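You operate a simulated robot arm through the tools that you are given. There is no shell and no other tool. Be economical: measure what you need, move in short steps, check, and stop when the job is done.

The job below is to be done with a simulated robot arm. You get a single attempt, and the scene is never put back.

TASK
Fit the divider in the caddy's slot and stand both props in it.
Fine: the wooden divider stands loose at the caddy's end; grey prop on the ottoman side of the divider, teal prop on the sofa side; then slide the caddy straight back, about 20 cm further in.

The check looks at the end state, three seconds after you hand in, the way a careful person would. Anything else that was tipped, shoved, dropped, spilled or broken makes it a failure.

THE ROBOT
A 6-joint arm with a two-finger parallel gripper, fixed in place. Base frame: the origin is at the foot of the arm, x ahead of it, y to its left, z up; the work surface is at about z = 900. Lengths are in mm, angles in rad, forces in N, time in s.
With the tool pointing down near the work surface it reaches from about 140 to 840 mm from the base axis. Its first joint turns from -2.897 to 2.897 rad. Payload 3.91 kg.
The tool frame sits at the grasp point between the pads (the TCP): z along the fingers, y along the line on which they close. The tips reach 30 mm beyond it. Largest opening 110 mm; finger width 20, thickness 10; the body of the gripper, 48 by 112 mm, starts 55 mm behind the TCP.
Orientation is that of the tool frame in the base frame, as a unit quaternion [x, y, z, w]. With the fingers straight down and closing along the base's y, the tool's x points along the base's -x, its y along +y and its z along -z.

THE INTERFACE
- The arm moves only by the tool step_arm. Its argument "rows" is text: rows parted by semicolons, each of 6 numbers parted by spaces: the shift along the tool's x, y, z in units of 300 mm (1.0 is 300 mm), then the turn, a rotation vector about the tool's x, y, z in units of 60 degrees (1.0 is 60 degrees). In form: tx ty tz ax ay az; .... A call has 1 to 8 rows; each row is the pose to reach, as a shift and turn from the pose commanded when the call began, along the tool's axes at that moment. "grip" is the gripper command, from -1 (fully open) to 1 (shut), values between in proportion, set as the call begins (left out, the last holds). A call with a number of a shift or a turn outside -1 to 1 is refused whole. A row lasts 0.2 s, in which the tool goes at most 50 mm and 0.15 rad; a call with a longer step from one row to the next is refused whole, and so is a gripper value outside its range. Where a pose cannot be reached the arm comes as near as it can. A force on the tool above 60 N (or 10 N above the force at the start of the call, whichever is more), or a blocked arm, ends the call early, and 0.2 s more pass. The fingers move at their own pace (about 108 mm/s each) and stop on an object; they squeeze with about 40 N. The grip force told is the motor's: it shows also when the fingers shut on nothing. Time passes only in rows, and 0.2 s behind the last, so rows that repeat a pose let the fingers close. It gives the time, the measured TCP pose, the force on the tool (base axes), the opening and the grip force at its end, in the units of the frame above (readings bear some noise).
- Cameras (640 x 400 px; columns grow to the right, rows downward): "scene" is fixed at [42.9, -649, 1639.6]; the picture's right is [0.65, -0.76, 0.00], its down [-0.65, -0.56, -0.50] and it looks along [0.38, 0.33, -0.86] (base axes); focal length 353 px, centre (320, 200). "wrist" rides on the gripper at [-36, 0, -57] in the tool frame; the picture's right is [0.00, -1.00, 0.00], its down [0.97, 0.00, -0.24] and it looks along [0.24, 0.00, 0.97] (tool axes); focal length 218 px, centre (320, 200). There is no depth. A picture from a camera that has moved, and an enlarged one, comes with that camera's place and axes in the base frame and with its lens. The place of the scene camera against the robot may be out by one fixed shift of up to 25 mm in any direction.
- camera(camera): a new picture of that camera. It takes no simulated time.
- slide_trunk(by): slides the trunk up (or, below 0, down) by that many mm; the arm rides with it, the base frame stays. It gives what a move gives, with no picture.
- close_up(camera, box): a new picture of the part [left, top, right, bottom] of that camera's present view, enlarged. It takes no simulated time.
- job_done(): hands the job in; it is judged then, once.

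Go step by step. Nothing tells you positions but the pictures and the camera data: compare them with the known pose of the tool, close in by small moves and look again before you grip or let go. The budget is 120 turns and 64 pictures, counting those below and the enlarged ones. Unless the task says otherwise, let go and move clear before handing in, and close with one line.

The tools are called after "Emit:" as a command line: name --argument value ..., lists and objects as JSON in quotes. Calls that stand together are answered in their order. step_arm: Moves the arm, as the interface text tells. Its arguments: {"type":"object","properties":{"rows":{"type":"string"},"grip":{"type":"number"}},"required":["rows"]} The other tools are called the same way: slide_trunk (by) slides the trunk up or down; camera (camera) takes a picture; close_up (camera, box) takes an enlarged picture of a part of a camera's view; job_done () hands the job in.

At the start:

```text
clock: 0.0
tool_pos: [215.7, -381.3, 1154.2]
tool_rot: [0.0, 1.0, -0.001, 0.0]
ft_force: [0.5, 1.1, -0.3]
finger_gap: 110.2
gripper_force: 0.1
trunk travel left (down, up): [-475.0, 65.0]
```

scene: 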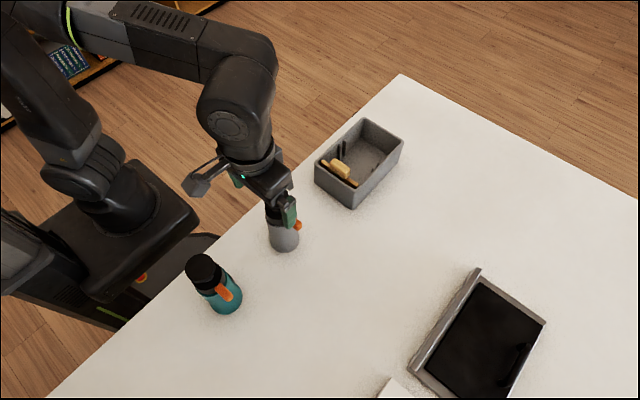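
wrist: 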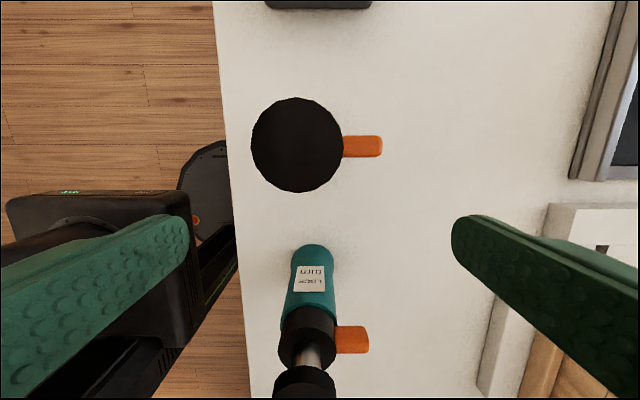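

I see the caddy (grey box) at the far end of the table, a grey bottle and a teal bottle nearer, and a tray on the right. I'll look closer at each first.

Emit:
close_up --camera "scene" --box '[290, 90, 430, 220]'

Emit:
close_up --camera "scene" --box '[170, 170, 330, 330]'

Emit:
close_up --camera "scene" --box '[360, 250, 640, 400]'

```text
3.08 times, centred on (360, 155) of scene
camera zoom: at [42.9, -649.0, 1639.6], right [0.65, -0.76, 0.0], down [-0.65, -0.56, -0.5], along [0.38, 0.33, -0.86], focal length 1086 px, centre (197, 338)
```

zoom: 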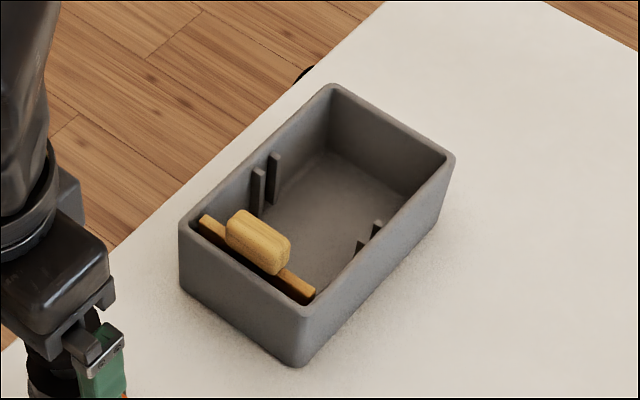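

```text
2.50 times, centred on (250, 250) of scene
camera zoom: at [42.9, -649.0, 1639.6], right [0.65, -0.76, 0.0], down [-0.65, -0.56, -0.5], along [0.38, 0.33, -0.86], focal length 882 px, centre (495, 75)
```

zoom: 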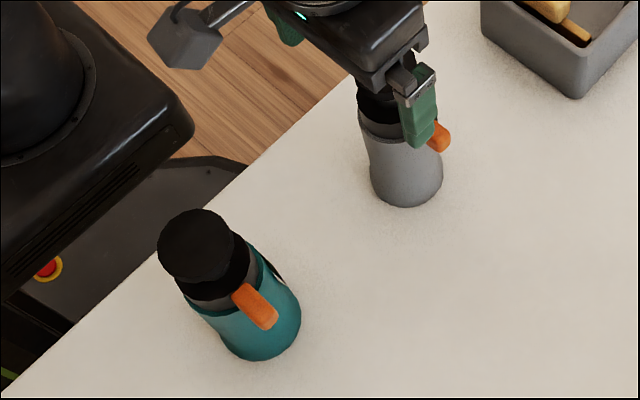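

```text
2.29 times, centred on (500, 325) of scene
camera zoom: at [42.9, -649.0, 1639.6], right [0.65, -0.76, 0.0], down [-0.65, -0.56, -0.5], along [0.38, 0.33, -0.86], focal length 807 px, centre (-91, -86)
```

zoom: 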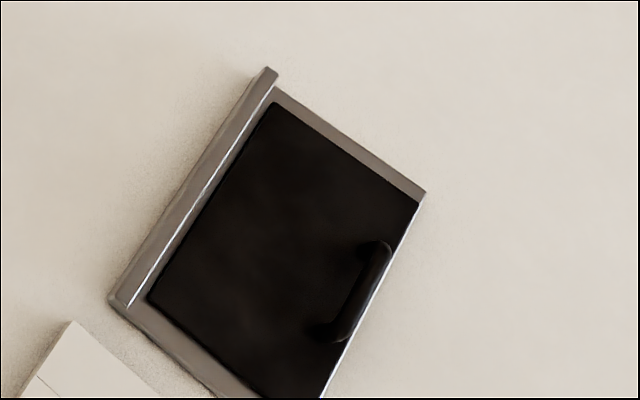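

The caddy spans about x 402–590, y −322…−440 (rim z≈977), its slot is mid-length at x≈496, and the divider stands at the x≈410 end. The table edge is at y≈−265, so "further in" is −y. I need to find the sofa and the ottoman, so I'll raise the arm and tilt the wrist to look around.

Emit:
step_arm --rows "0 0 -0.16 0 0 0;0 0 -0.32 0 0 0;0 0 -0.48 0 0 0;0 0 -0.6 0 0 0"

Emit:
step_arm --rows "0 0 0 0 0.14 0;0 0 0 0 0.28 0;0 0 0 0 0.42 0;0 0 0 0 0.56 0;0 0 0 0 0.7 0;0 0 0 0 0.84 0;0 0 0 0 0.98 0;0 0 0 0 0.98 0"

Emit:
camera --camera "wrist"

```text
clock: 1.0
tool_pos: [214.9, -381.0, 1335.6]
tool_rot: [0.0, 1.0, 0.0, 0.0]
ft_force: [0.4, -0.5, -0.8]
finger_gap: 110.0
gripper_force: 0.0
trunk travel left (down, up): [-475.0, 65.0]
```

```text
clock: 2.8
tool_pos: [168.6, -402.7, 1282.4]
tool_rot: [-0.002, 0.871, -0.003, -0.491]
ft_force: [0.1, 0.0, 0.2]
finger_gap: 110.0
gripper_force: 0.0
out of reach, approached as far as the arm can: row 4, 5, 6, 7, 8
trunk travel left (down, up): [-475.0, 65.0]
```

```text
58 pictures are left
camera wrist: at [235.2, -402.3, 1281.7], right [0.01, -1.0, 0.0], down [-0.3, 0.0, 0.95], along [-0.95, -0.01, -0.3], focal length 218 px, centre (320, 200)
```

wrist: 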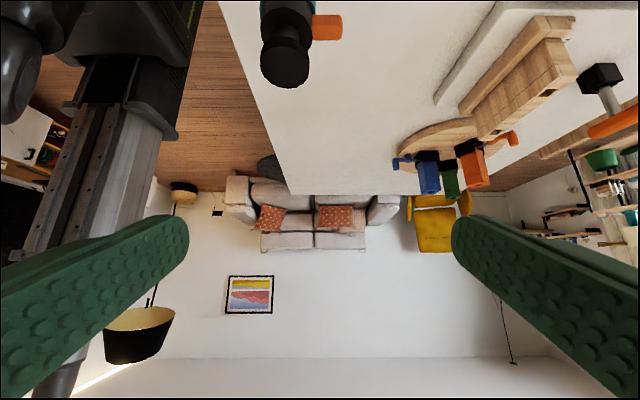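

The sofa is on the −x side. I'll confirm the ottoman is on the +x side.

Emit:
step_arm --rows "0 0 0 0 -0.14 0;0 0 0 0 -0.28 0;0 0 0 0 -0.42 0;0 0 0 0 -0.56 0;0 0 0 0 -0.7 0;0 0 0 0 -0.84 0;0 0 0 0 -0.98 0"

Emit:
step_arm --rows "0 0 0 0 -0.14 0;0 0 0 0 -0.28 0;0 0 0 0 -0.42 0;0 0 0 0 -0.56 0;0 0 0 0 -0.7 0;0 0 0 0 -0.84 0;0 0 0 0 -0.98 0;0 0 0 0 -0.98 0"

Emit:
camera --camera "wrist"

```text
clock: 4.4
tool_pos: [169.0, -403.0, 1284.8]
tool_rot: [0.0, 1.0, 0.0, 0.001]
ft_force: [0.0, 0.0, -0.2]
finger_gap: 110.0
gripper_force: 0.0
trunk travel left (down, up): [-475.0, 65.0]
```

```text
clock: 6.2
tool_pos: [168.7, -403.4, 1284.3]
tool_rot: [-0.001, 0.871, 0.001, 0.492]
ft_force: [-0.3, 0.3, 0.6]
finger_gap: 110.0
gripper_force: 0.1
trunk travel left (down, up): [-475.0, 65.0]
```

```text
57 pictures are left
camera wrist: at [137.1, -402.8, 1344.1], right [0.0, -1.0, 0.0], down [-0.71, 0.0, -0.71], along [0.71, 0.0, -0.71], focal length 218 px, centre (320, 200)
```

wrist: 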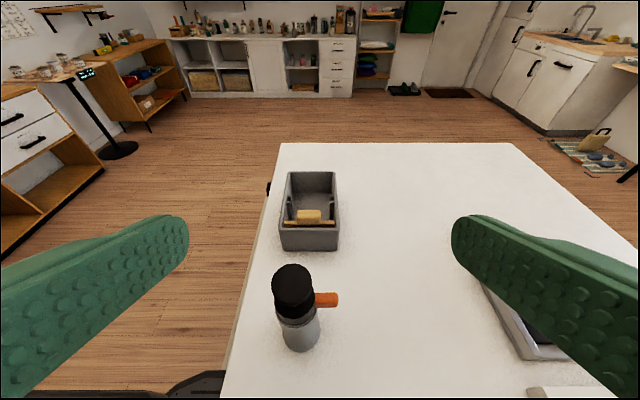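

No ottoman is obvious yet, though a dark object peeks out past the table's edge near the caddy. I'll enlarge that.

Emit:
close_up --camera "wrist" --box '[220, 140, 360, 260]'

Emit:
close_up --camera "scene" --box '[300, 60, 430, 140]'

```text
3.33 times, centred on (290, 200) of wrist
camera zoom: at [137.1, -402.8, 1344.1], right [0.0, -1.0, 0.0], down [-0.71, 0.0, -0.71], along [0.71, 0.0, -0.71], focal length 728 px, centre (420, 200)
```

zoom: 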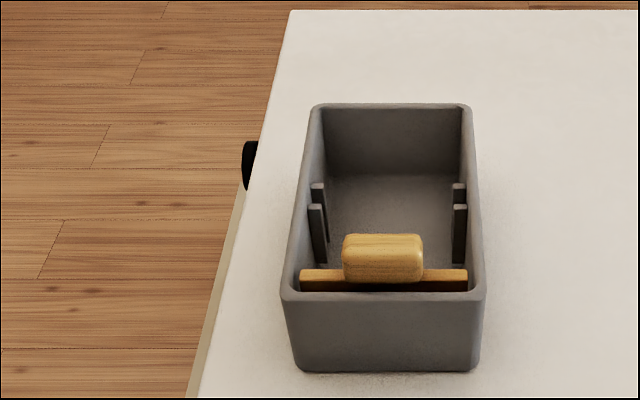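

```text
4.92 times, centred on (365, 100) of scene
camera zoom: at [42.9, -649.0, 1639.6], right [0.65, -0.76, 0.0], down [-0.65, -0.56, -0.5], along [0.38, 0.33, -0.86], focal length 1738 px, centre (98, 692)
```

zoom: 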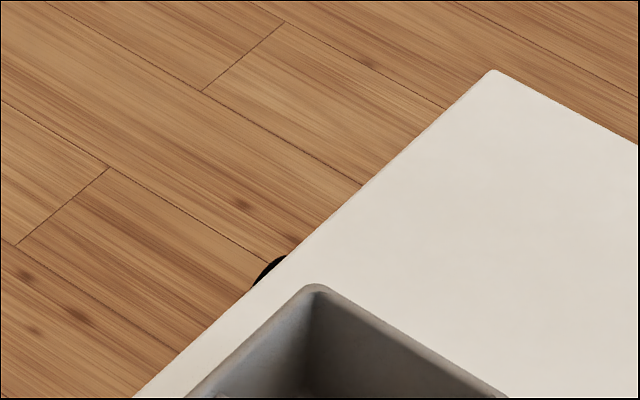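

That's just a drawer handle. I'll look back at the sofa side and enlarge the dark object there.

Emit:
step_arm --rows "0 0 0 0 0.14 0;0 0 0 0 0.28 0;0 0 0 0 0.42 0;0 0 0 0 0.56 0;0 0 0 0 0.7 0;0 0 0 0 0.84 0;0 0 0 0 0.98 0"

Emit:
step_arm --rows "0 0 0 0 0.14 0;0 0 0 0 0.28 0;0 0 0 0 0.42 0;0 0 0 0 0.56 0;0 0 0 0 0.7 0;0 0 0 0 0.84 0;0 0 0 0 0.84 0"

Emit:
close_up --camera "wrist" --box '[150, 130, 480, 336]'

```text
clock: 7.8
tool_pos: [167.8, -403.9, 1284.5]
tool_rot: [0.0, 1.0, 0.0, -0.002]
ft_force: [0.3, -0.4, 1.0]
finger_gap: 109.8
gripper_force: 0.0
trunk travel left (down, up): [-475.0, 65.0]
```

```text
clock: 9.4
tool_pos: [167.9, -403.4, 1283.2]
tool_rot: [-0.001, 0.905, -0.001, -0.426]
ft_force: [1.1, -0.3, -1.1]
finger_gap: 110.0
gripper_force: 0.1
trunk travel left (down, up): [-475.0, 65.0]
```

```text
1.94 times, centred on (315, 233) of wrist
camera zoom: at [234.3, -402.5, 1292.3], right [0.0, -1.0, 0.0], down [-0.43, 0.0, 0.9], along [-0.9, 0.0, -0.43], focal length 423 px, centre (330, 136)
```

zoom: 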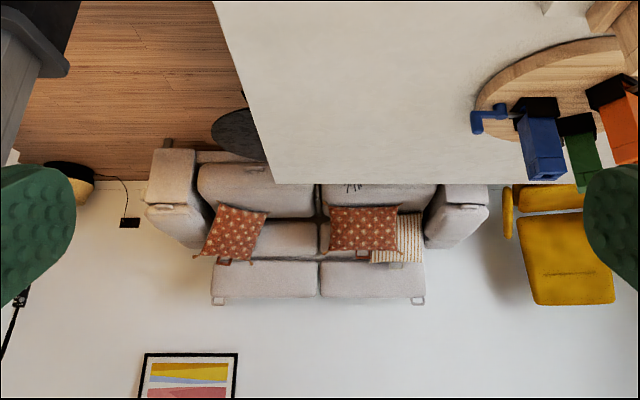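

The dark thing looks like a round coffee table in front of the sofa, so the ottoman still isn't found. The table may be hiding it at the +x end, so I'll move the arm over there and look down past the edge.

Emit:
step_arm --rows "0 0 0 0 -0.14 0;0 0 0 0 -0.28 0;0 0 0 0 -0.42 0;0 0 0 0 -0.56 0;0 0 0 0 -0.7 0;0 0 0 0 -0.84 0"

Emit:
step_arm --rows "-0.16 0 0 0 0 0;-0.32 0 0 0 0 0;-0.48 0 0 0 0 0;-0.64 0 0 0 0 0;-0.8 0 0 0 0 0;-0.96 0 0 0 0 0;-1 0 0 0 0 0"

Emit:
step_arm --rows "0 0 0 0 -0.14 0;0 0 0 0 -0.28 0;0 0 0 0 -0.42 0;0 0 0 0 -0.56 0;0 0 0 0 -0.7 0;0 0 0 0 -0.84 0;0 0 0 0 -0.9 0"

Emit:
camera --camera "wrist"

```text
clock: 10.8
tool_pos: [167.8, -402.4, 1282.9]
tool_rot: [0.0, 1.0, 0.0, 0.001]
ft_force: [0.1, 0.2, 1.3]
finger_gap: 110.1
gripper_force: 0.1
trunk travel left (down, up): [-475.0, 65.0]
```

```text
clock: 12.4
tool_pos: [468.6, -402.5, 1284.1]
tool_rot: [0.001, 1.0, -0.001, 0.0]
ft_force: [-0.8, -0.4, 0.2]
finger_gap: 110.3
gripper_force: 0.1
trunk travel left (down, up): [-475.0, 65.0]
```

```text
clock: 14.0
tool_pos: [468.1, -402.5, 1284.3]
tool_rot: [-0.001, 0.89, 0.001, 0.456]
ft_force: [0.3, 0.2, 0.1]
finger_gap: 110.0
gripper_force: 0.0
trunk travel left (down, up): [-475.0, 65.0]
```

```text
53 pictures are left
camera wrist: at [442.2, -402.3, 1346.6], right [0.0, -1.0, 0.0], down [-0.76, 0.0, -0.65], along [0.65, 0.0, -0.76], focal length 218 px, centre (320, 200)
```

wrist: 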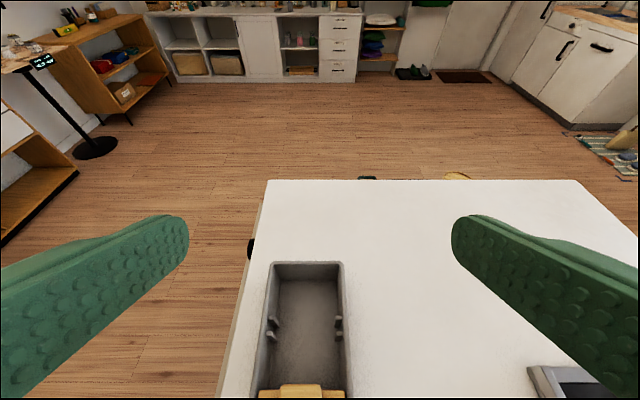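

Something is peeking out past the +x end of the table. I'll push forward a bit and enlarge it.

Emit:
step_arm --rows "0 0 0 0 0.14 0;-0.14 0 -0.08 0 0.14 0;-0.28 0 -0.16 0 0.14 0;-0.42 0 -0.24 0 0.14 0;-0.56 0 -0.33 0 0.14 0"

Emit:
camera --camera "wrist"

```text
clock: 15.2
tool_pos: [487.1, -402.3, 1478.4]
tool_rot: [0.0, 0.922, 0.001, 0.387]
ft_force: [0.1, -0.2, 0.8]
finger_gap: 110.1
gripper_force: 0.1
trunk travel left (down, up): [-475.0, 65.0]
```

```text
52 pictures are left
camera wrist: at [469.7, -402.2, 1542.7], right [0.0, -1.0, 0.0], down [-0.85, 0.0, -0.52], along [0.52, 0.0, -0.85], focal length 218 px, centre (320, 200)
```

wrist: 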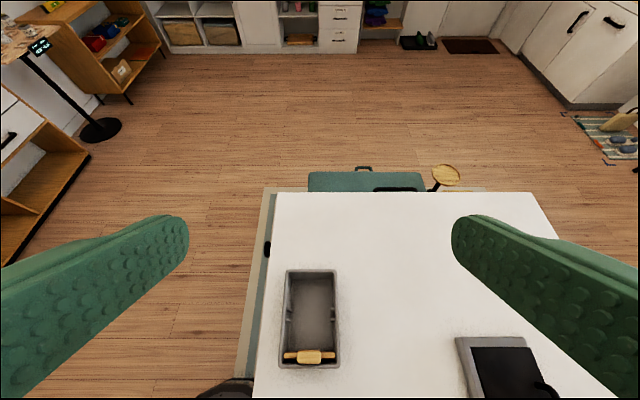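

Emit:
close_up --camera "wrist" --box '[240, 140, 520, 315]'

```text
2.29 times, centred on (380, 228) of wrist
camera zoom: at [469.7, -402.2, 1542.7], right [0.0, -1.0, 0.0], down [-0.85, 0.0, -0.52], along [0.52, 0.0, -0.85], focal length 499 px, centre (183, 137)
```

zoom: 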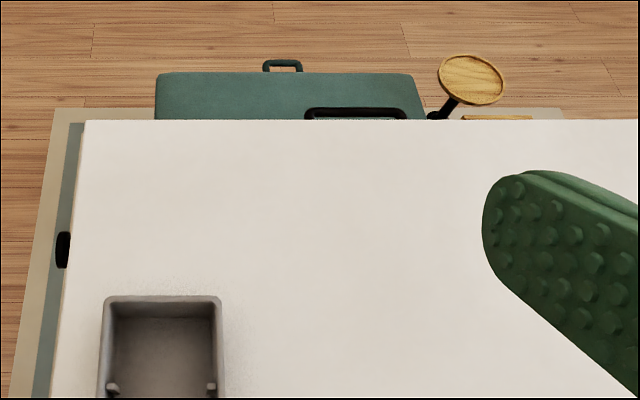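

The teal upholstered block with a pull tab at the +x end is the ottoman, so the grey prop goes in the +x compartment and the teal prop in the −x one. Next I'll point the tool down over the caddy to measure the divider.

Emit:
step_arm --rows "0 0 0 0 0.14 0;0 0 0 0 0.28 0;0 0 0 0 0.42 0;0 0 0 0 0.56 0;0 0 0 0 0.7 0;0 0 0 0 0.76 0"

Emit:
step_arm --rows "0 0 0.16 0 0 0;0.03 0 0.32 0 0 0;0.06 0.03 0.48 0 0 0;0.1 0.06 0.64 0 0 0;0.12 0.08 0.78 0 0 0"

Emit:
camera --camera "wrist"

```text
clock: 16.6
tool_pos: [541.9, -430.5, 1390.3]
tool_rot: [0.004, 0.988, -0.036, 0.148]
ft_force: [-0.1, -0.1, -1.7]
finger_gap: 110.0
gripper_force: 0.0
out of reach, approached as far as the arm can: row 2, 3, 4, 5, 6
trunk travel left (down, up): [-475.0, 65.0]
```

```text
refused: row 4 steps farther than a row can; nothing moved
```

```text
50 pictures are left
camera wrist: at [559.0, -425.2, 1454.8], right [-0.02, -1.0, 0.07], down [-1.0, 0.01, -0.05], along [0.05, -0.07, -1.0], focal length 218 px, centre (320, 200)
```

wrist: 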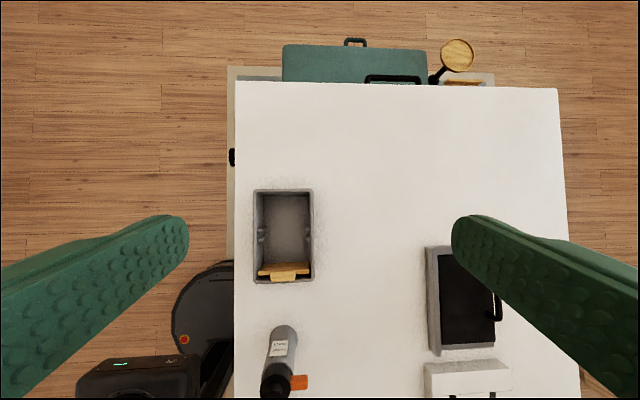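

Emit:
step_arm --rows "0.096 0.036 0.081 -0.0138 0.0568 -0.0015;0.192 0.072 0.161 -0.0276 0.1136 -0.003;0.288 0.108 0.242 -0.0414 0.1704 -0.0046;0.384 0.144 0.322 -0.0552 0.2272 -0.0062;0.48 0.18 0.403 -0.069 0.284 -0.0077"

Emit:
camera --camera "wrist"

```text
clock: 17.8
tool_pos: [438.4, -384.1, 1231.9]
tool_rot: [-0.002, 1.0, -0.001, 0.001]
ft_force: [-0.4, 0.6, 0.3]
finger_gap: 109.9
gripper_force: 0.1
trunk travel left (down, up): [-475.0, 65.0]
```

```text
49 pictures are left
camera wrist: at [472.8, -382.7, 1288.7], right [0.0, -1.0, 0.0], down [-0.97, 0.0, 0.24], along [-0.24, 0.0, -0.97], focal length 218 px, centre (320, 200)
```

wrist: 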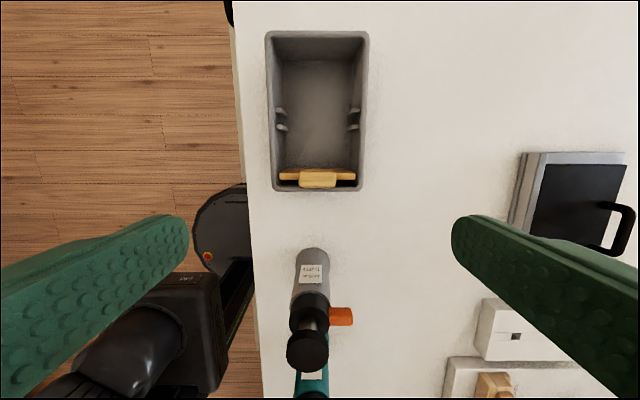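

Emit:
close_up --camera "wrist" --box '[230, 10, 410, 210]'

```text
2.00 times, centred on (320, 110) of wrist
camera zoom: at [472.8, -382.7, 1288.7], right [0.0, -1.0, 0.0], down [-0.97, 0.0, 0.24], along [-0.24, 0.0, -0.97], focal length 436 px, centre (320, 380)
```

zoom: 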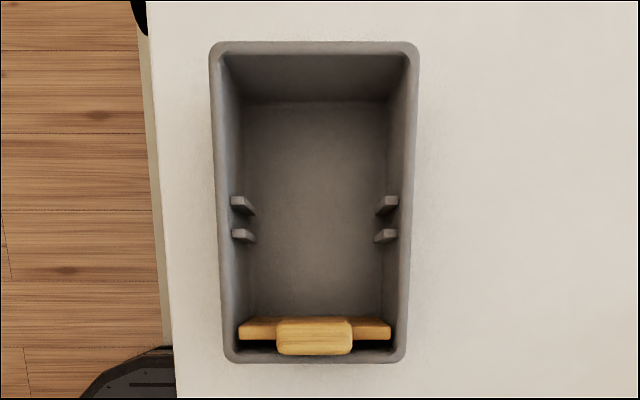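

The caddy's outer size is roughly x 411–598, y −320…−442, with its rim at z≈992. The divider's knob is at about (430, −379) with its top near z≈1010, so I'll go down above it and check.

Emit:
step_arm --rows "0.028 0.0133 0.15 0 0 0;0.028 0.0133 0.3 0 0 0;0.028 0.0133 0.44 0 0 0"

Emit:
close_up --camera "wrist" --box '[200, 80, 440, 230]'

Emit:
close_up --camera "scene" --box '[290, 90, 430, 220]'

```text
clock: 18.6
tool_pos: [429.6, -378.9, 1099.6]
tool_rot: [-0.001, 1.0, -0.001, 0.001]
ft_force: [-0.4, 0.2, -0.4]
finger_gap: 109.8
gripper_force: 0.0
trunk travel left (down, up): [-475.0, 65.0]
```

```text
2.67 times, centred on (320, 155) of wrist
camera zoom: at [464.8, -378.6, 1156.4], right [0.0, -1.0, 0.0], down [-0.97, 0.0, 0.24], along [-0.24, 0.0, -0.97], focal length 582 px, centre (320, 320)
```

zoom: 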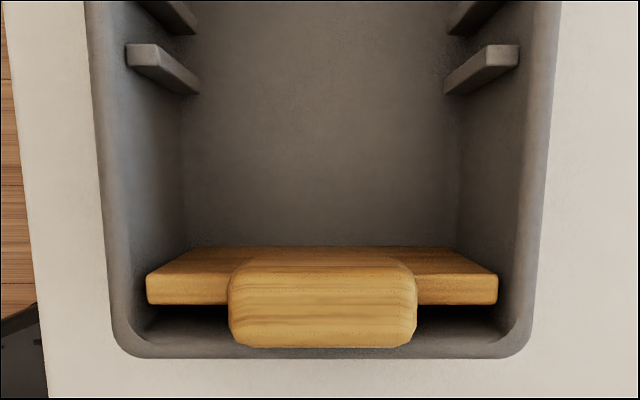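

```text
3.08 times, centred on (360, 155) of scene
camera zoom: at [42.9, -649.0, 1639.6], right [0.65, -0.76, 0.0], down [-0.65, -0.56, -0.5], along [0.38, 0.33, -0.86], focal length 1086 px, centre (197, 338)
```

zoom: 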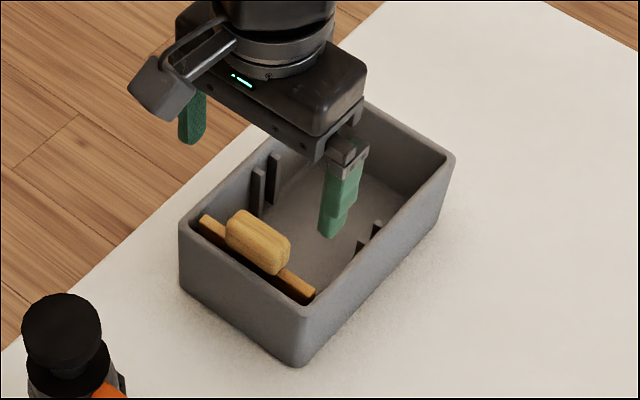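

Knob centre is about (431.5, −379) and the plate top is at z≈984. I'll go down with the fingers open about 75 mm, straddling the knob along y, and check before closing.

Emit:
step_arm --rows "-0.0063 0 0.06 0 0 0;-0.0063 0 0.13 0 0 0;-0.0063 0 0.19 0 0 0;-0.0063 0 0.23 0 0 0;-0.0063 0 0.25 0 0 0" --grip -0.364

Emit:
camera --camera "wrist"

Emit:
close_up --camera "scene" --box '[290, 90, 430, 220]'

```text
clock: 19.8
tool_pos: [431.4, -380.5, 1024.9]
tool_rot: [-0.001, 1.0, -0.001, 0.002]
ft_force: [-1.7, -0.6, -0.4]
finger_gap: 75.2
gripper_force: 0.1
trunk travel left (down, up): [-475.0, 65.0]
```

```text
45 pictures are left
camera wrist: at [466.5, -379.6, 1081.3], right [0.0, -1.0, 0.0], down [-0.97, 0.0, 0.24], along [-0.24, 0.0, -0.97], focal length 218 px, centre (320, 200)
```

wrist: 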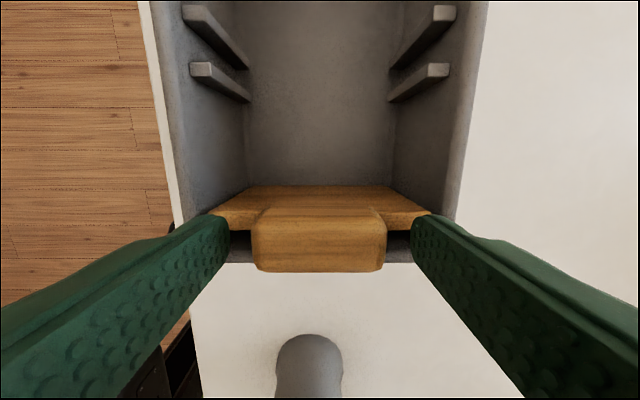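

```text
3.08 times, centred on (360, 155) of scene
camera zoom: at [42.9, -649.0, 1639.6], right [0.65, -0.76, 0.0], down [-0.65, -0.56, -0.5], along [0.38, 0.33, -0.86], focal length 1086 px, centre (197, 338)
```

zoom: 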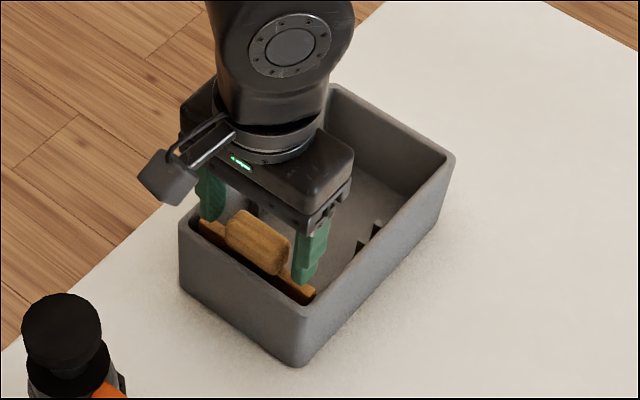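

The fingers straddle the knob nicely. I'll go down 5 mm more and close.

Emit:
step_arm --rows "0 0 0.008 0 0 0;0 0 0.017 0 0 0;0 0 0.017 0 0 0"

Emit:
step_arm --rows "0 0 0 0 0 0;0 0 0 0 0 0;0 0 0 0 0 0" --grip 1

Emit:
step_arm --rows "0 0 -0.04 0 0 0;0 0 -0.1 0 0 0;0 0 -0.18 0 0 0;0 0 -0.26 0 0 0;0 0 -0.33 0 0 0"

Emit:
camera --camera "wrist"

Emit:
close_up --camera "scene" --box '[290, 90, 430, 220]'

```text
clock: 20.6
tool_pos: [431.9, -380.8, 1020.2]
tool_rot: [-0.001, 1.0, -0.002, 0.001]
ft_force: [0.0, 0.2, -0.5]
finger_gap: 74.9
gripper_force: 0.1
trunk travel left (down, up): [-475.0, 65.0]
```

```text
clock: 21.4
tool_pos: [432.3, -380.5, 1019.7]
tool_rot: [0.0, 1.0, -0.001, 0.002]
ft_force: [0.1, -0.2, -0.4]
finger_gap: 48.9
gripper_force: 40.2
trunk travel left (down, up): [-475.0, 65.0]
```

```text
clock: 22.6
tool_pos: [430.8, -380.5, 1119.6]
tool_rot: [-0.001, 1.0, -0.001, 0.002]
ft_force: [0.5, -0.2, 0.3]
finger_gap: 48.8
gripper_force: 40.0
trunk travel left (down, up): [-475.0, 65.0]
```

```text
43 pictures are left
camera wrist: at [466.2, -379.5, 1175.2], right [0.0, -1.0, 0.0], down [-0.97, 0.0, 0.24], along [-0.24, 0.0, -0.97], focal length 218 px, centre (320, 200)
```

wrist: 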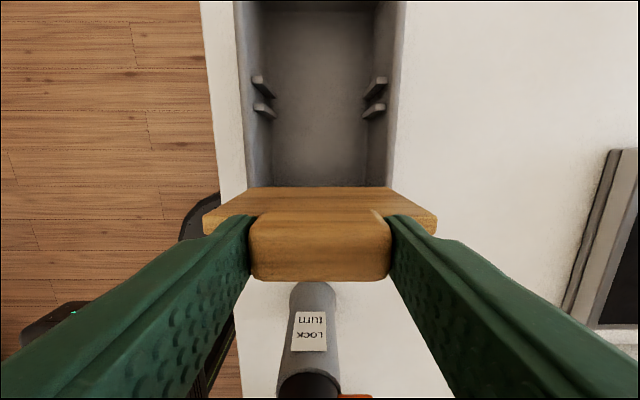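

```text
3.08 times, centred on (360, 155) of scene
camera zoom: at [42.9, -649.0, 1639.6], right [0.65, -0.76, 0.0], down [-0.65, -0.56, -0.5], along [0.38, 0.33, -0.86], focal length 1086 px, centre (197, 338)
```

zoom: 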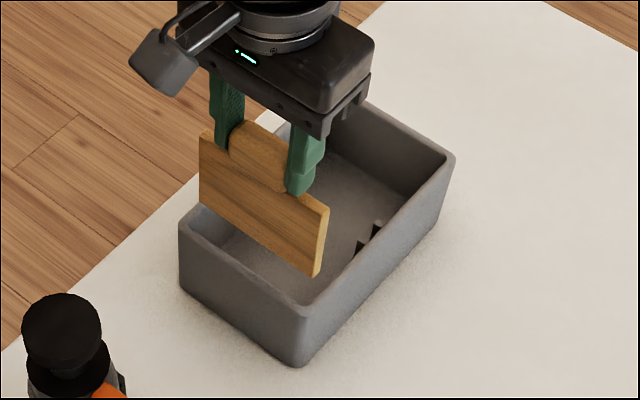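

The divider is held and clear of the rim. I'll measure the slot ribs now.

Emit:
close_up --camera "wrist" --box '[230, 40, 410, 152]'

```text
3.56 times, centred on (320, 96) of wrist
camera zoom: at [466.2, -379.5, 1175.2], right [0.0, -1.0, 0.0], down [-0.97, 0.0, 0.24], along [-0.24, 0.0, -0.97], focal length 776 px, centre (320, 570)
```

zoom: 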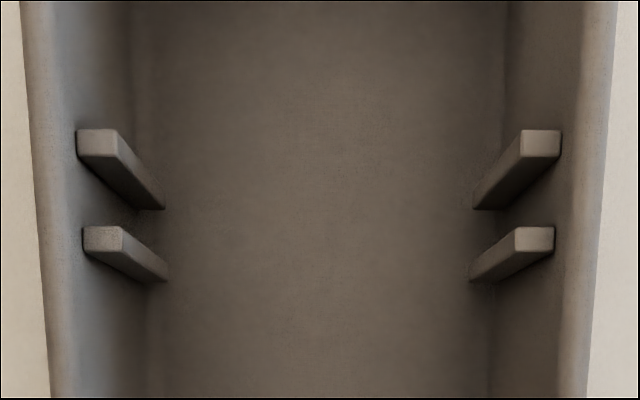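

Rib tops are at z≈968 and the slot opening is about x 502.5–518, so its centre is x≈510.4. The divider is already centred in y, so I'll move it straight over the slot.

Emit:
step_arm --rows "-0.08 0 0 0 0 0;-0.17 0 0 0 0 0;-0.24 0 0 0 0 0;-0.265 0 0 0 0 0;-0.265 0 0 0 0 0"

Emit:
camera --camera "wrist"

Emit:
close_up --camera "scene" --box '[290, 90, 430, 220]'

```text
clock: 23.8
tool_pos: [510.1, -381.7, 1117.6]
tool_rot: [-0.001, 1.0, 0.0, 0.002]
ft_force: [-0.1, 0.7, -1.1]
finger_gap: 49.2
gripper_force: 40.1
trunk travel left (down, up): [-475.0, 65.0]
```

```text
40 pictures are left
camera wrist: at [545.8, -379.2, 1174.7], right [0.0, -1.0, 0.0], down [-0.97, 0.0, 0.24], along [-0.24, 0.0, -0.97], focal length 218 px, centre (320, 200)
```

wrist: 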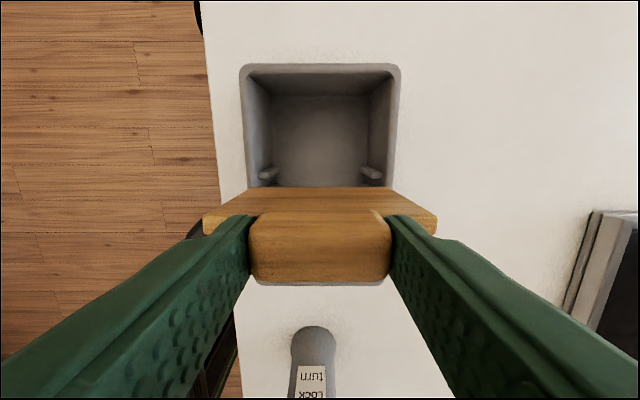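

```text
3.08 times, centred on (360, 155) of scene
camera zoom: at [42.9, -649.0, 1639.6], right [0.65, -0.76, 0.0], down [-0.65, -0.56, -0.5], along [0.38, 0.33, -0.86], focal length 1086 px, centre (197, 338)
```

zoom: 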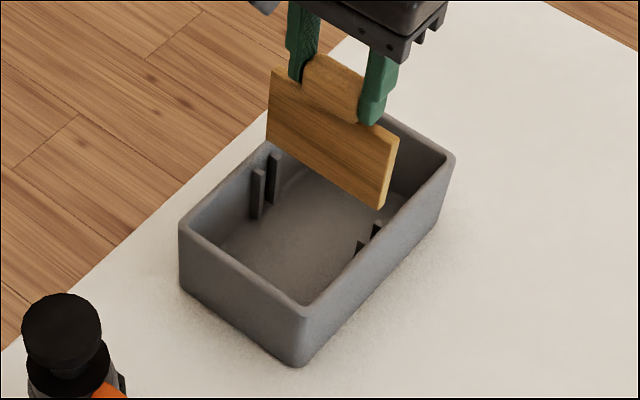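

Emit:
step_arm --rows "0 0 0.03 0 0 0;0 0 0.06 0 0 0;0 0 0.085 0 0 0;0 0 0.085 0 0 0"

Emit:
close_up --camera "wrist" --box '[200, 100, 440, 250]'

Emit:
close_up --camera "scene" --box '[320, 90, 420, 180]'

```text
clock: 24.8
tool_pos: [510.4, -379.6, 1092.9]
tool_rot: [-0.001, 1.0, -0.001, 0.002]
ft_force: [-0.4, 0.1, -0.5]
finger_gap: 48.8
gripper_force: 40.0
trunk travel left (down, up): [-475.0, 65.0]
```

```text
2.67 times, centred on (320, 175) of wrist
camera zoom: at [545.9, -379.4, 1149.5], right [0.0, -1.0, 0.0], down [-0.97, 0.0, 0.24], along [-0.24, 0.0, -0.97], focal length 582 px, centre (320, 267)
```

zoom: 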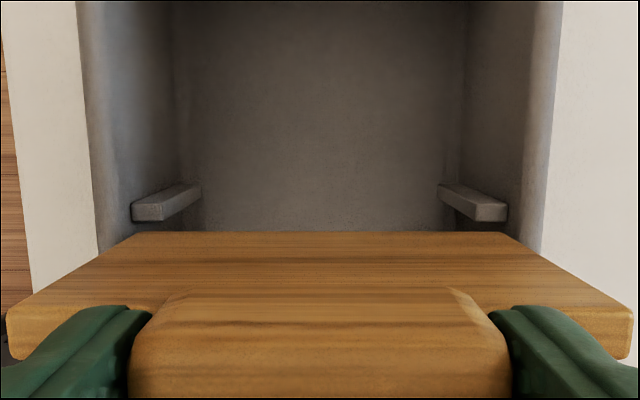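

```text
4.44 times, centred on (370, 135) of scene
camera zoom: at [42.9, -649.0, 1639.6], right [0.65, -0.76, 0.0], down [-0.65, -0.56, -0.5], along [0.38, 0.33, -0.86], focal length 1569 px, centre (98, 489)
```

zoom: 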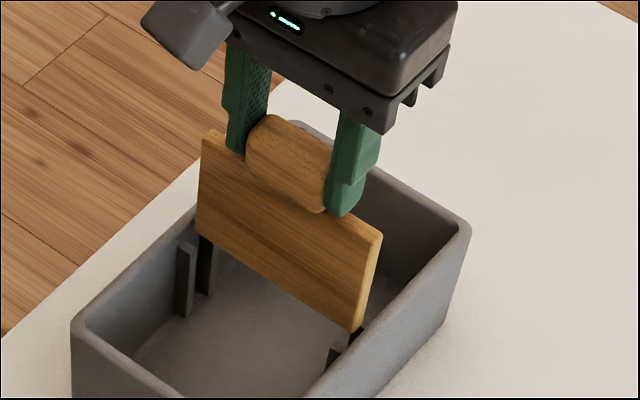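

The divider lines up with about 2 mm clearance on the ottoman-side rib, so I'll shift 1 mm toward −x and lower gently into the slot.

Emit:
step_arm --rows "0.0035 0 0.01 0 0 0;0.0035 0 0.03 0 0 0;0.0035 0 0.05 0 0 0;0.0035 0 0.07 0 0 0;0.0035 0 0.09 0 0 0;0.0035 0 0.11 0 0 0;0.0035 0 0.11 0 0 0"

Emit:
close_up --camera "scene" --box '[320, 90, 420, 180]'

```text
clock: 26.4
tool_pos: [509.9, -380.5, 1059.6]
tool_rot: [-0.001, 1.0, -0.001, 0.002]
ft_force: [-0.5, -0.2, -1.1]
finger_gap: 48.7
gripper_force: 39.8
trunk travel left (down, up): [-475.0, 65.0]
```

```text
4.44 times, centred on (370, 135) of scene
camera zoom: at [42.9, -649.0, 1639.6], right [0.65, -0.76, 0.0], down [-0.65, -0.56, -0.5], along [0.38, 0.33, -0.86], focal length 1569 px, centre (98, 489)
```

zoom: 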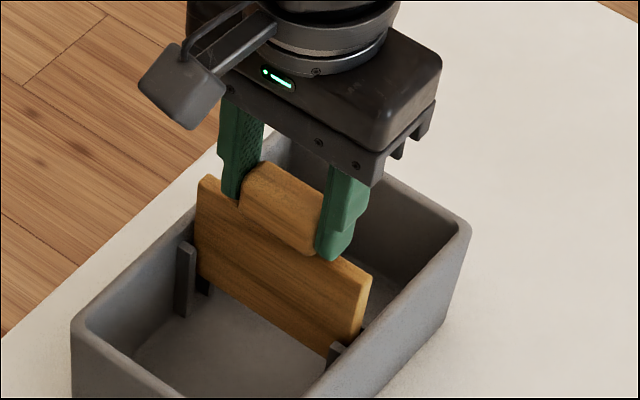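

It's in the slot with no contact force. I'll lower it to the floor.

Emit:
step_arm --rows "0 0 0.03 0 0 0;0 0 0.06 0 0 0;0 0 0.09 0 0 0;0 0 0.115 0 0 0;0 0 0.125 0 0 0;0 0 0.132 0 0 0;0 0 0.132 0 0 0"

Emit:
close_up --camera "scene" --box '[320, 90, 420, 180]'

```text
clock: 28.0
tool_pos: [509.4, -379.7, 1019.5]
tool_rot: [-0.002, 1.0, 0.0, 0.001]
ft_force: [-0.2, 0.0, -0.3]
finger_gap: 48.6
gripper_force: 39.9
trunk travel left (down, up): [-475.0, 65.0]
```

```text
4.44 times, centred on (370, 135) of scene
camera zoom: at [42.9, -649.0, 1639.6], right [0.65, -0.76, 0.0], down [-0.65, -0.56, -0.5], along [0.38, 0.33, -0.86], focal length 1569 px, centre (98, 489)
```

zoom: 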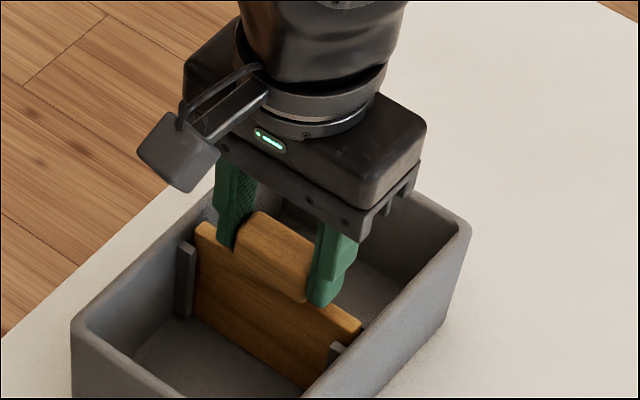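

I'll nudge down a touch until it seats, then release and go up.

Emit:
step_arm --rows "0 0 0.004 0 0 0;0 0 0.008 0 0 0;0 0 0.012 0 0 0"

Emit:
step_arm --rows "0 0 0 0 0 0;0 0 0 0 0 0;0 0 0 0 0 0" --grip -0.36

Emit:
step_arm --rows "0 0 -0.06 0 0 0;0 0 -0.15 0 0 0;0 0 -0.3 0 0 0;0.1 0 -0.44 0 0 0;0.22 0 -0.55 0 0 0;0.34 0 -0.64 0 0 0;0.42 0 -0.7 0 0 0;0.42 0 -0.7 0 0 0"

Emit:
camera --camera "wrist"

Emit:
close_up --camera "scene" --box '[320, 90, 420, 180]'

```text
clock: 28.8
tool_pos: [508.8, -379.4, 1019.2]
tool_rot: [-0.001, 1.0, -0.002, 0.004]
ft_force: [0.0, -1.5, 15.4]
finger_gap: 49.0
gripper_force: 39.3
trunk travel left (down, up): [-475.0, 65.0]
```

```text
clock: 29.6
tool_pos: [510.4, -380.3, 1016.6]
tool_rot: [-0.001, 1.0, -0.001, 0.001]
ft_force: [0.1, -0.6, 0.0]
finger_gap: 74.5
gripper_force: 0.2
trunk travel left (down, up): [-475.0, 65.0]
```

```text
refused: row 4 steps farther than a row can; nothing moved
```

```text
34 pictures are left
camera wrist: at [545.5, -379.4, 1073.7], right [0.0, -1.0, 0.0], down [-0.97, 0.0, 0.24], along [-0.24, 0.0, -0.97], focal length 218 px, centre (320, 200)
```

wrist: 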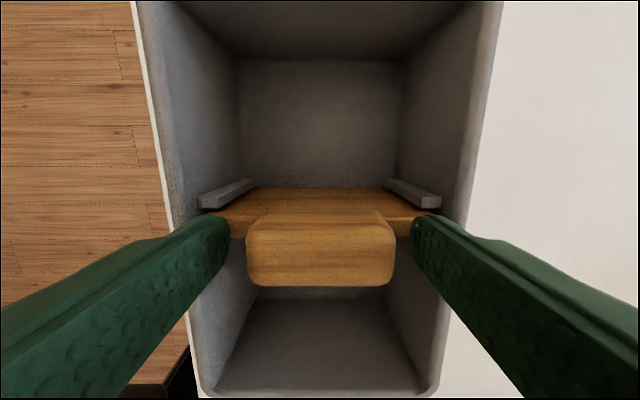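

```text
4.44 times, centred on (370, 135) of scene
camera zoom: at [42.9, -649.0, 1639.6], right [0.65, -0.76, 0.0], down [-0.65, -0.56, -0.5], along [0.38, 0.33, -0.86], focal length 1569 px, centre (98, 489)
```

zoom: 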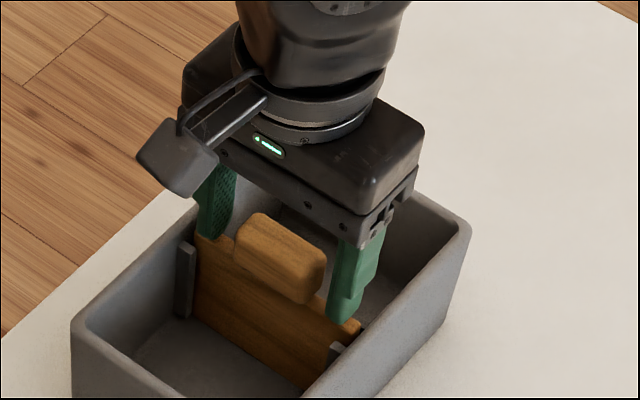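

The divider is seated in the slot and released. I'll go straight up and then move over to view the bottles.

Emit:
step_arm --rows "0 0 -0.06 0 0 0;0 0 -0.15 0 0 0;0 0 -0.3 0 0 0;0 0 -0.45 0 0 0;0 0 -0.6 0 0 0;0 0 -0.75 0 0 0;0.13 0 -0.82 0 0 0;0.28 0 -0.85 0 0 0"

Emit:
step_arm --rows "0.16 0 0 0 0 0;0.32 0 0 0 0 0;0.48 0 0 0 0 0;0.6 0.03 0 0 0 0;0.6 0.03 0 0 0 0" --grip -1

Emit:
camera --camera "wrist"

Emit:
camera --camera "scene"

```text
clock: 31.4
tool_pos: [423.0, -378.8, 1272.5]
tool_rot: [0.0, 1.0, -0.001, 0.002]
ft_force: [-0.4, -0.2, -0.3]
finger_gap: 74.6
gripper_force: 0.0
trunk travel left (down, up): [-475.0, 65.0]
```

```text
clock: 32.6
tool_pos: [243.6, -370.5, 1271.9]
tool_rot: [-0.002, 1.0, 0.0, 0.002]
ft_force: [0.9, -0.7, -0.4]
finger_gap: 109.8
gripper_force: 0.1
trunk travel left (down, up): [-475.0, 65.0]
```

```text
32 pictures are left
camera wrist: at [279.8, -370.4, 1328.5], right [0.0, -1.0, 0.0], down [-0.97, 0.0, 0.24], along [-0.24, 0.0, -0.97], focal length 218 px, centre (320, 200)
```

wrist: 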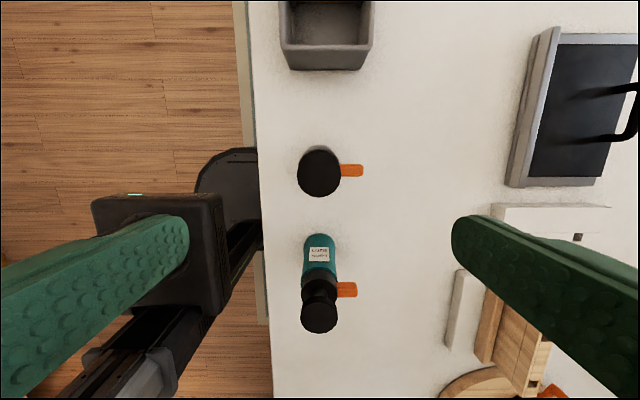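

```text
31 pictures are left
```

scene: 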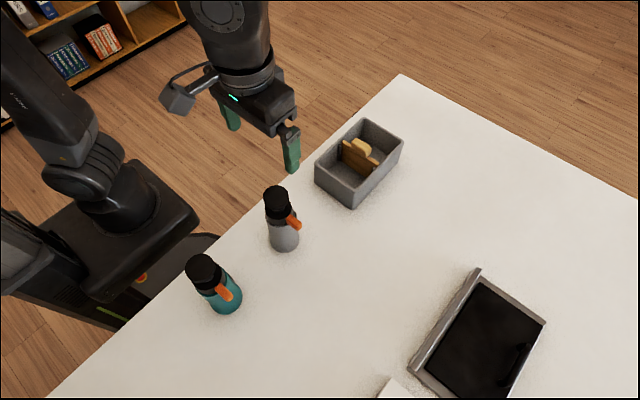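

Emit:
close_up --camera "scene" --box '[235, 175, 335, 260]'

Emit:
close_up --camera "wrist" --box '[260, 130, 400, 340]'

```text
4.71 times, centred on (285, 218) of scene
camera zoom: at [42.9, -649.0, 1639.6], right [0.65, -0.76, 0.0], down [-0.65, -0.56, -0.5], along [0.38, 0.33, -0.86], focal length 1661 px, centre (485, 118)
```

zoom: 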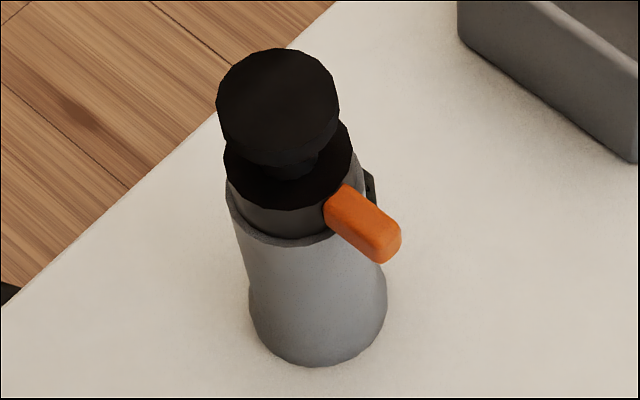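

```text
1.90 times, centred on (330, 235) of wrist
camera zoom: at [279.8, -370.4, 1328.5], right [0.0, -1.0, 0.0], down [-0.97, 0.0, 0.24], along [-0.24, 0.0, -0.97], focal length 416 px, centre (301, 133)
```

zoom: 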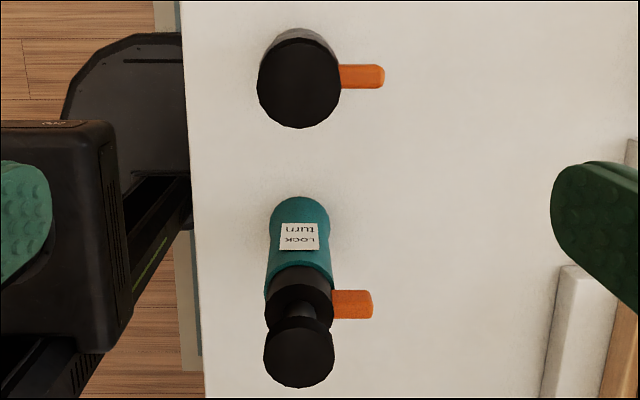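

The two bottles have the same shape: axes at about (253, −369) for grey and (81, −369) for teal, tops at z≈1105, with a Ø53 collar at z≈1020–1050. The handles point toward −y, so I'll rotate the gripper 90° to close along x on the collar.

Emit:
step_arm --rows "0 0 0 0 0 -0.14;0 0 0 0 0 -0.28;0 0 0 0 0 -0.42;0 0 0 0 0 -0.56;0 0 0 0 0 -0.7;0 0 0 0 0 -0.84;0 0 0 0 0 -0.98"

Emit:
step_arm --rows "0 0 0 0 0 -0.14;0 0 0 0 0 -0.28;0 0 0 0 0 -0.42;0 0 0 0 0 -0.52;0 0 0 0 0 -0.52"

Emit:
camera --camera "wrist"

```text
clock: 34.2
tool_pos: [244.6, -369.4, 1271.3]
tool_rot: [-0.492, 0.87, -0.002, 0.001]
ft_force: [0.8, -0.8, -0.4]
finger_gap: 110.0
gripper_force: 0.0
trunk travel left (down, up): [-475.0, 65.0]
```

```text
clock: 35.4
tool_pos: [245.6, -371.0, 1271.4]
tool_rot: [0.708, -0.706, 0.002, 0.0]
ft_force: [0.6, 0.0, 0.2]
finger_gap: 110.1
gripper_force: 0.0
trunk travel left (down, up): [-475.0, 65.0]
```

```text
28 pictures are left
camera wrist: at [244.5, -334.4, 1328.1], right [1.0, 0.0, 0.0], down [0.0, -0.97, 0.24], along [0.0, -0.24, -0.97], focal length 218 px, centre (320, 200)
```

wrist: 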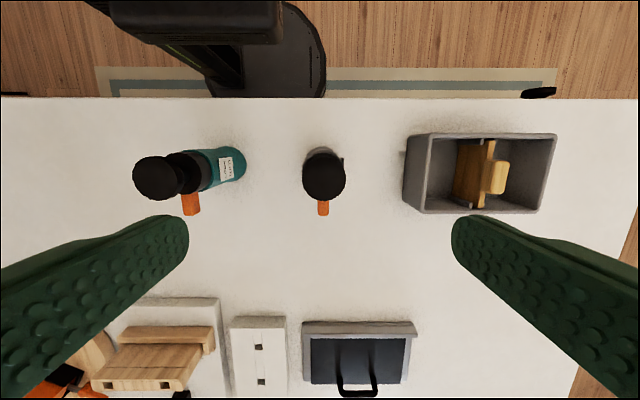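

Both views triangulate to the grey axis at (249, −368) with its top at z≈1070–1085. I'll go down to just above it and re-measure.

Emit:
step_arm --rows "-0.01 -0.0113 0.15 0 0 0;-0.01 -0.0113 0.3 0 0 0;-0.01 -0.0113 0.44 0 0 0;-0.01 -0.0113 0.44 0 0 0"

Emit:
camera --camera "wrist"

Emit:
close_up --camera "scene" --box '[220, 150, 340, 260]'

```text
clock: 36.4
tool_pos: [250.1, -367.7, 1141.1]
tool_rot: [0.708, -0.706, 0.003, 0.0]
ft_force: [-0.2, 0.2, -0.6]
finger_gap: 110.4
gripper_force: 0.1
trunk travel left (down, up): [-475.0, 65.0]
```

```text
27 pictures are left
camera wrist: at [248.8, -331.2, 1196.8], right [1.0, 0.0, 0.0], down [0.0, -0.97, 0.24], along [0.0, -0.24, -0.97], focal length 218 px, centre (320, 200)
```

wrist: 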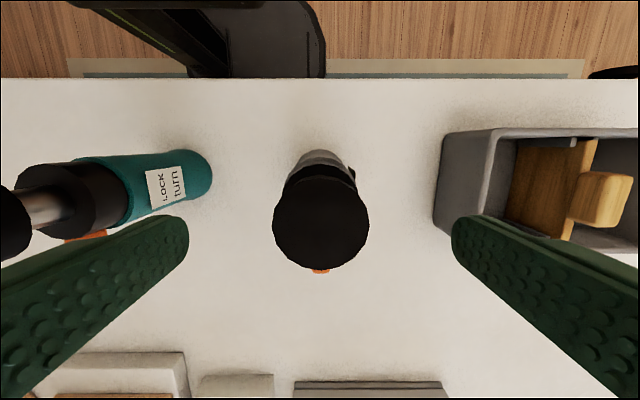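

```text
3.64 times, centred on (280, 205) of scene
camera zoom: at [42.9, -649.0, 1639.6], right [0.65, -0.76, 0.0], down [-0.65, -0.56, -0.5], along [0.38, 0.33, -0.86], focal length 1284 px, centre (466, 182)
```

zoom: 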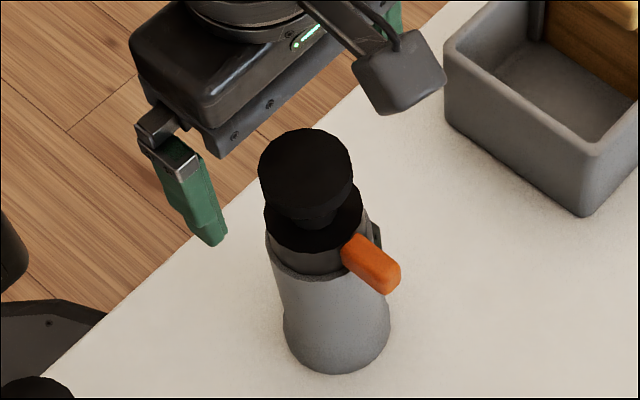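

Cap top is nearer z≈1095 and centred on the tool. I'll go down to TCP z≈1053, so the pads are on the collar.

Emit:
step_arm --rows "0 0 0.07 0 0 0;0 0 0.14 0 0 0;0 0 0.2 0 0 0;0 0 0.25 0 0 0;0 0 0.29 0 0 0;0 0 0.29 0 0 0"

Emit:
close_up --camera "scene" --box '[220, 150, 340, 260]'

```text
clock: 37.8
tool_pos: [249.4, -367.4, 1052.1]
tool_rot: [0.708, -0.706, 0.002, -0.002]
ft_force: [0.0, -0.3, 0.7]
finger_gap: 109.9
gripper_force: 0.1
trunk travel left (down, up): [-475.0, 65.0]
```

```text
3.64 times, centred on (280, 205) of scene
camera zoom: at [42.9, -649.0, 1639.6], right [0.65, -0.76, 0.0], down [-0.65, -0.56, -0.5], along [0.38, 0.33, -0.86], focal length 1284 px, centre (466, 182)
```

zoom: 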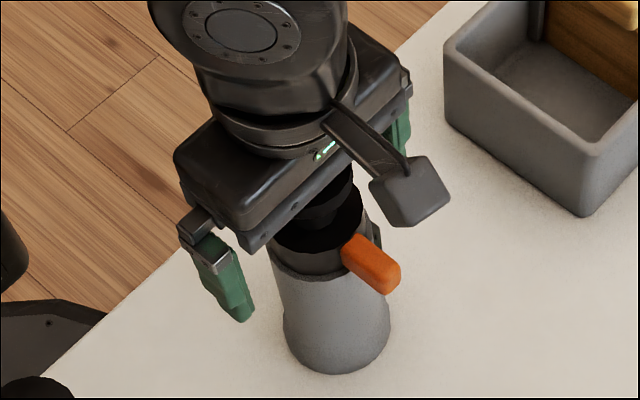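

The fingers straddle the collar, clear of the handle. I'll close and lift.

Emit:
step_arm --rows "0 0 0 0 0 0;0 0 0 0 0 0;0 0 0 0 0 0;0 0 0 0 0 0" --grip 1

Emit:
step_arm --rows "0 0 -0.03 0 0 0;0 0 -0.1 0 0 0;0 0 -0.2 0 0 0;0 0 -0.3 0 0 0;0 0 -0.4 0 0 0;0 0 -0.45 0 0 0"

Emit:
close_up --camera "scene" --box '[200, 100, 400, 240]'

```text
clock: 38.8
tool_pos: [250.3, -368.2, 1052.5]
tool_rot: [0.708, -0.706, 0.002, 0.0]
ft_force: [0.8, 0.2, 0.1]
finger_gap: 59.1
gripper_force: 40.2
trunk travel left (down, up): [-475.0, 65.0]
```

```text
clock: 40.2
tool_pos: [248.8, -369.4, 1186.3]
tool_rot: [0.708, -0.707, 0.0, -0.002]
ft_force: [0.0, -0.5, -4.7]
finger_gap: 59.0
gripper_force: 40.2
trunk travel left (down, up): [-475.0, 65.0]
```

```text
2.86 times, centred on (300, 170) of scene
camera zoom: at [42.9, -649.0, 1639.6], right [0.65, -0.76, 0.0], down [-0.65, -0.56, -0.5], along [0.38, 0.33, -0.86], focal length 1008 px, centre (377, 286)
```

zoom: 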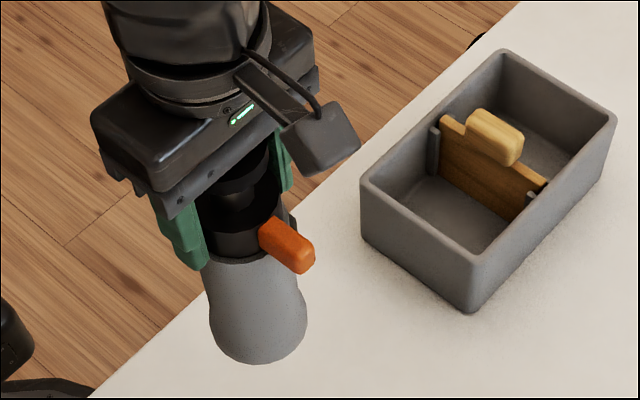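

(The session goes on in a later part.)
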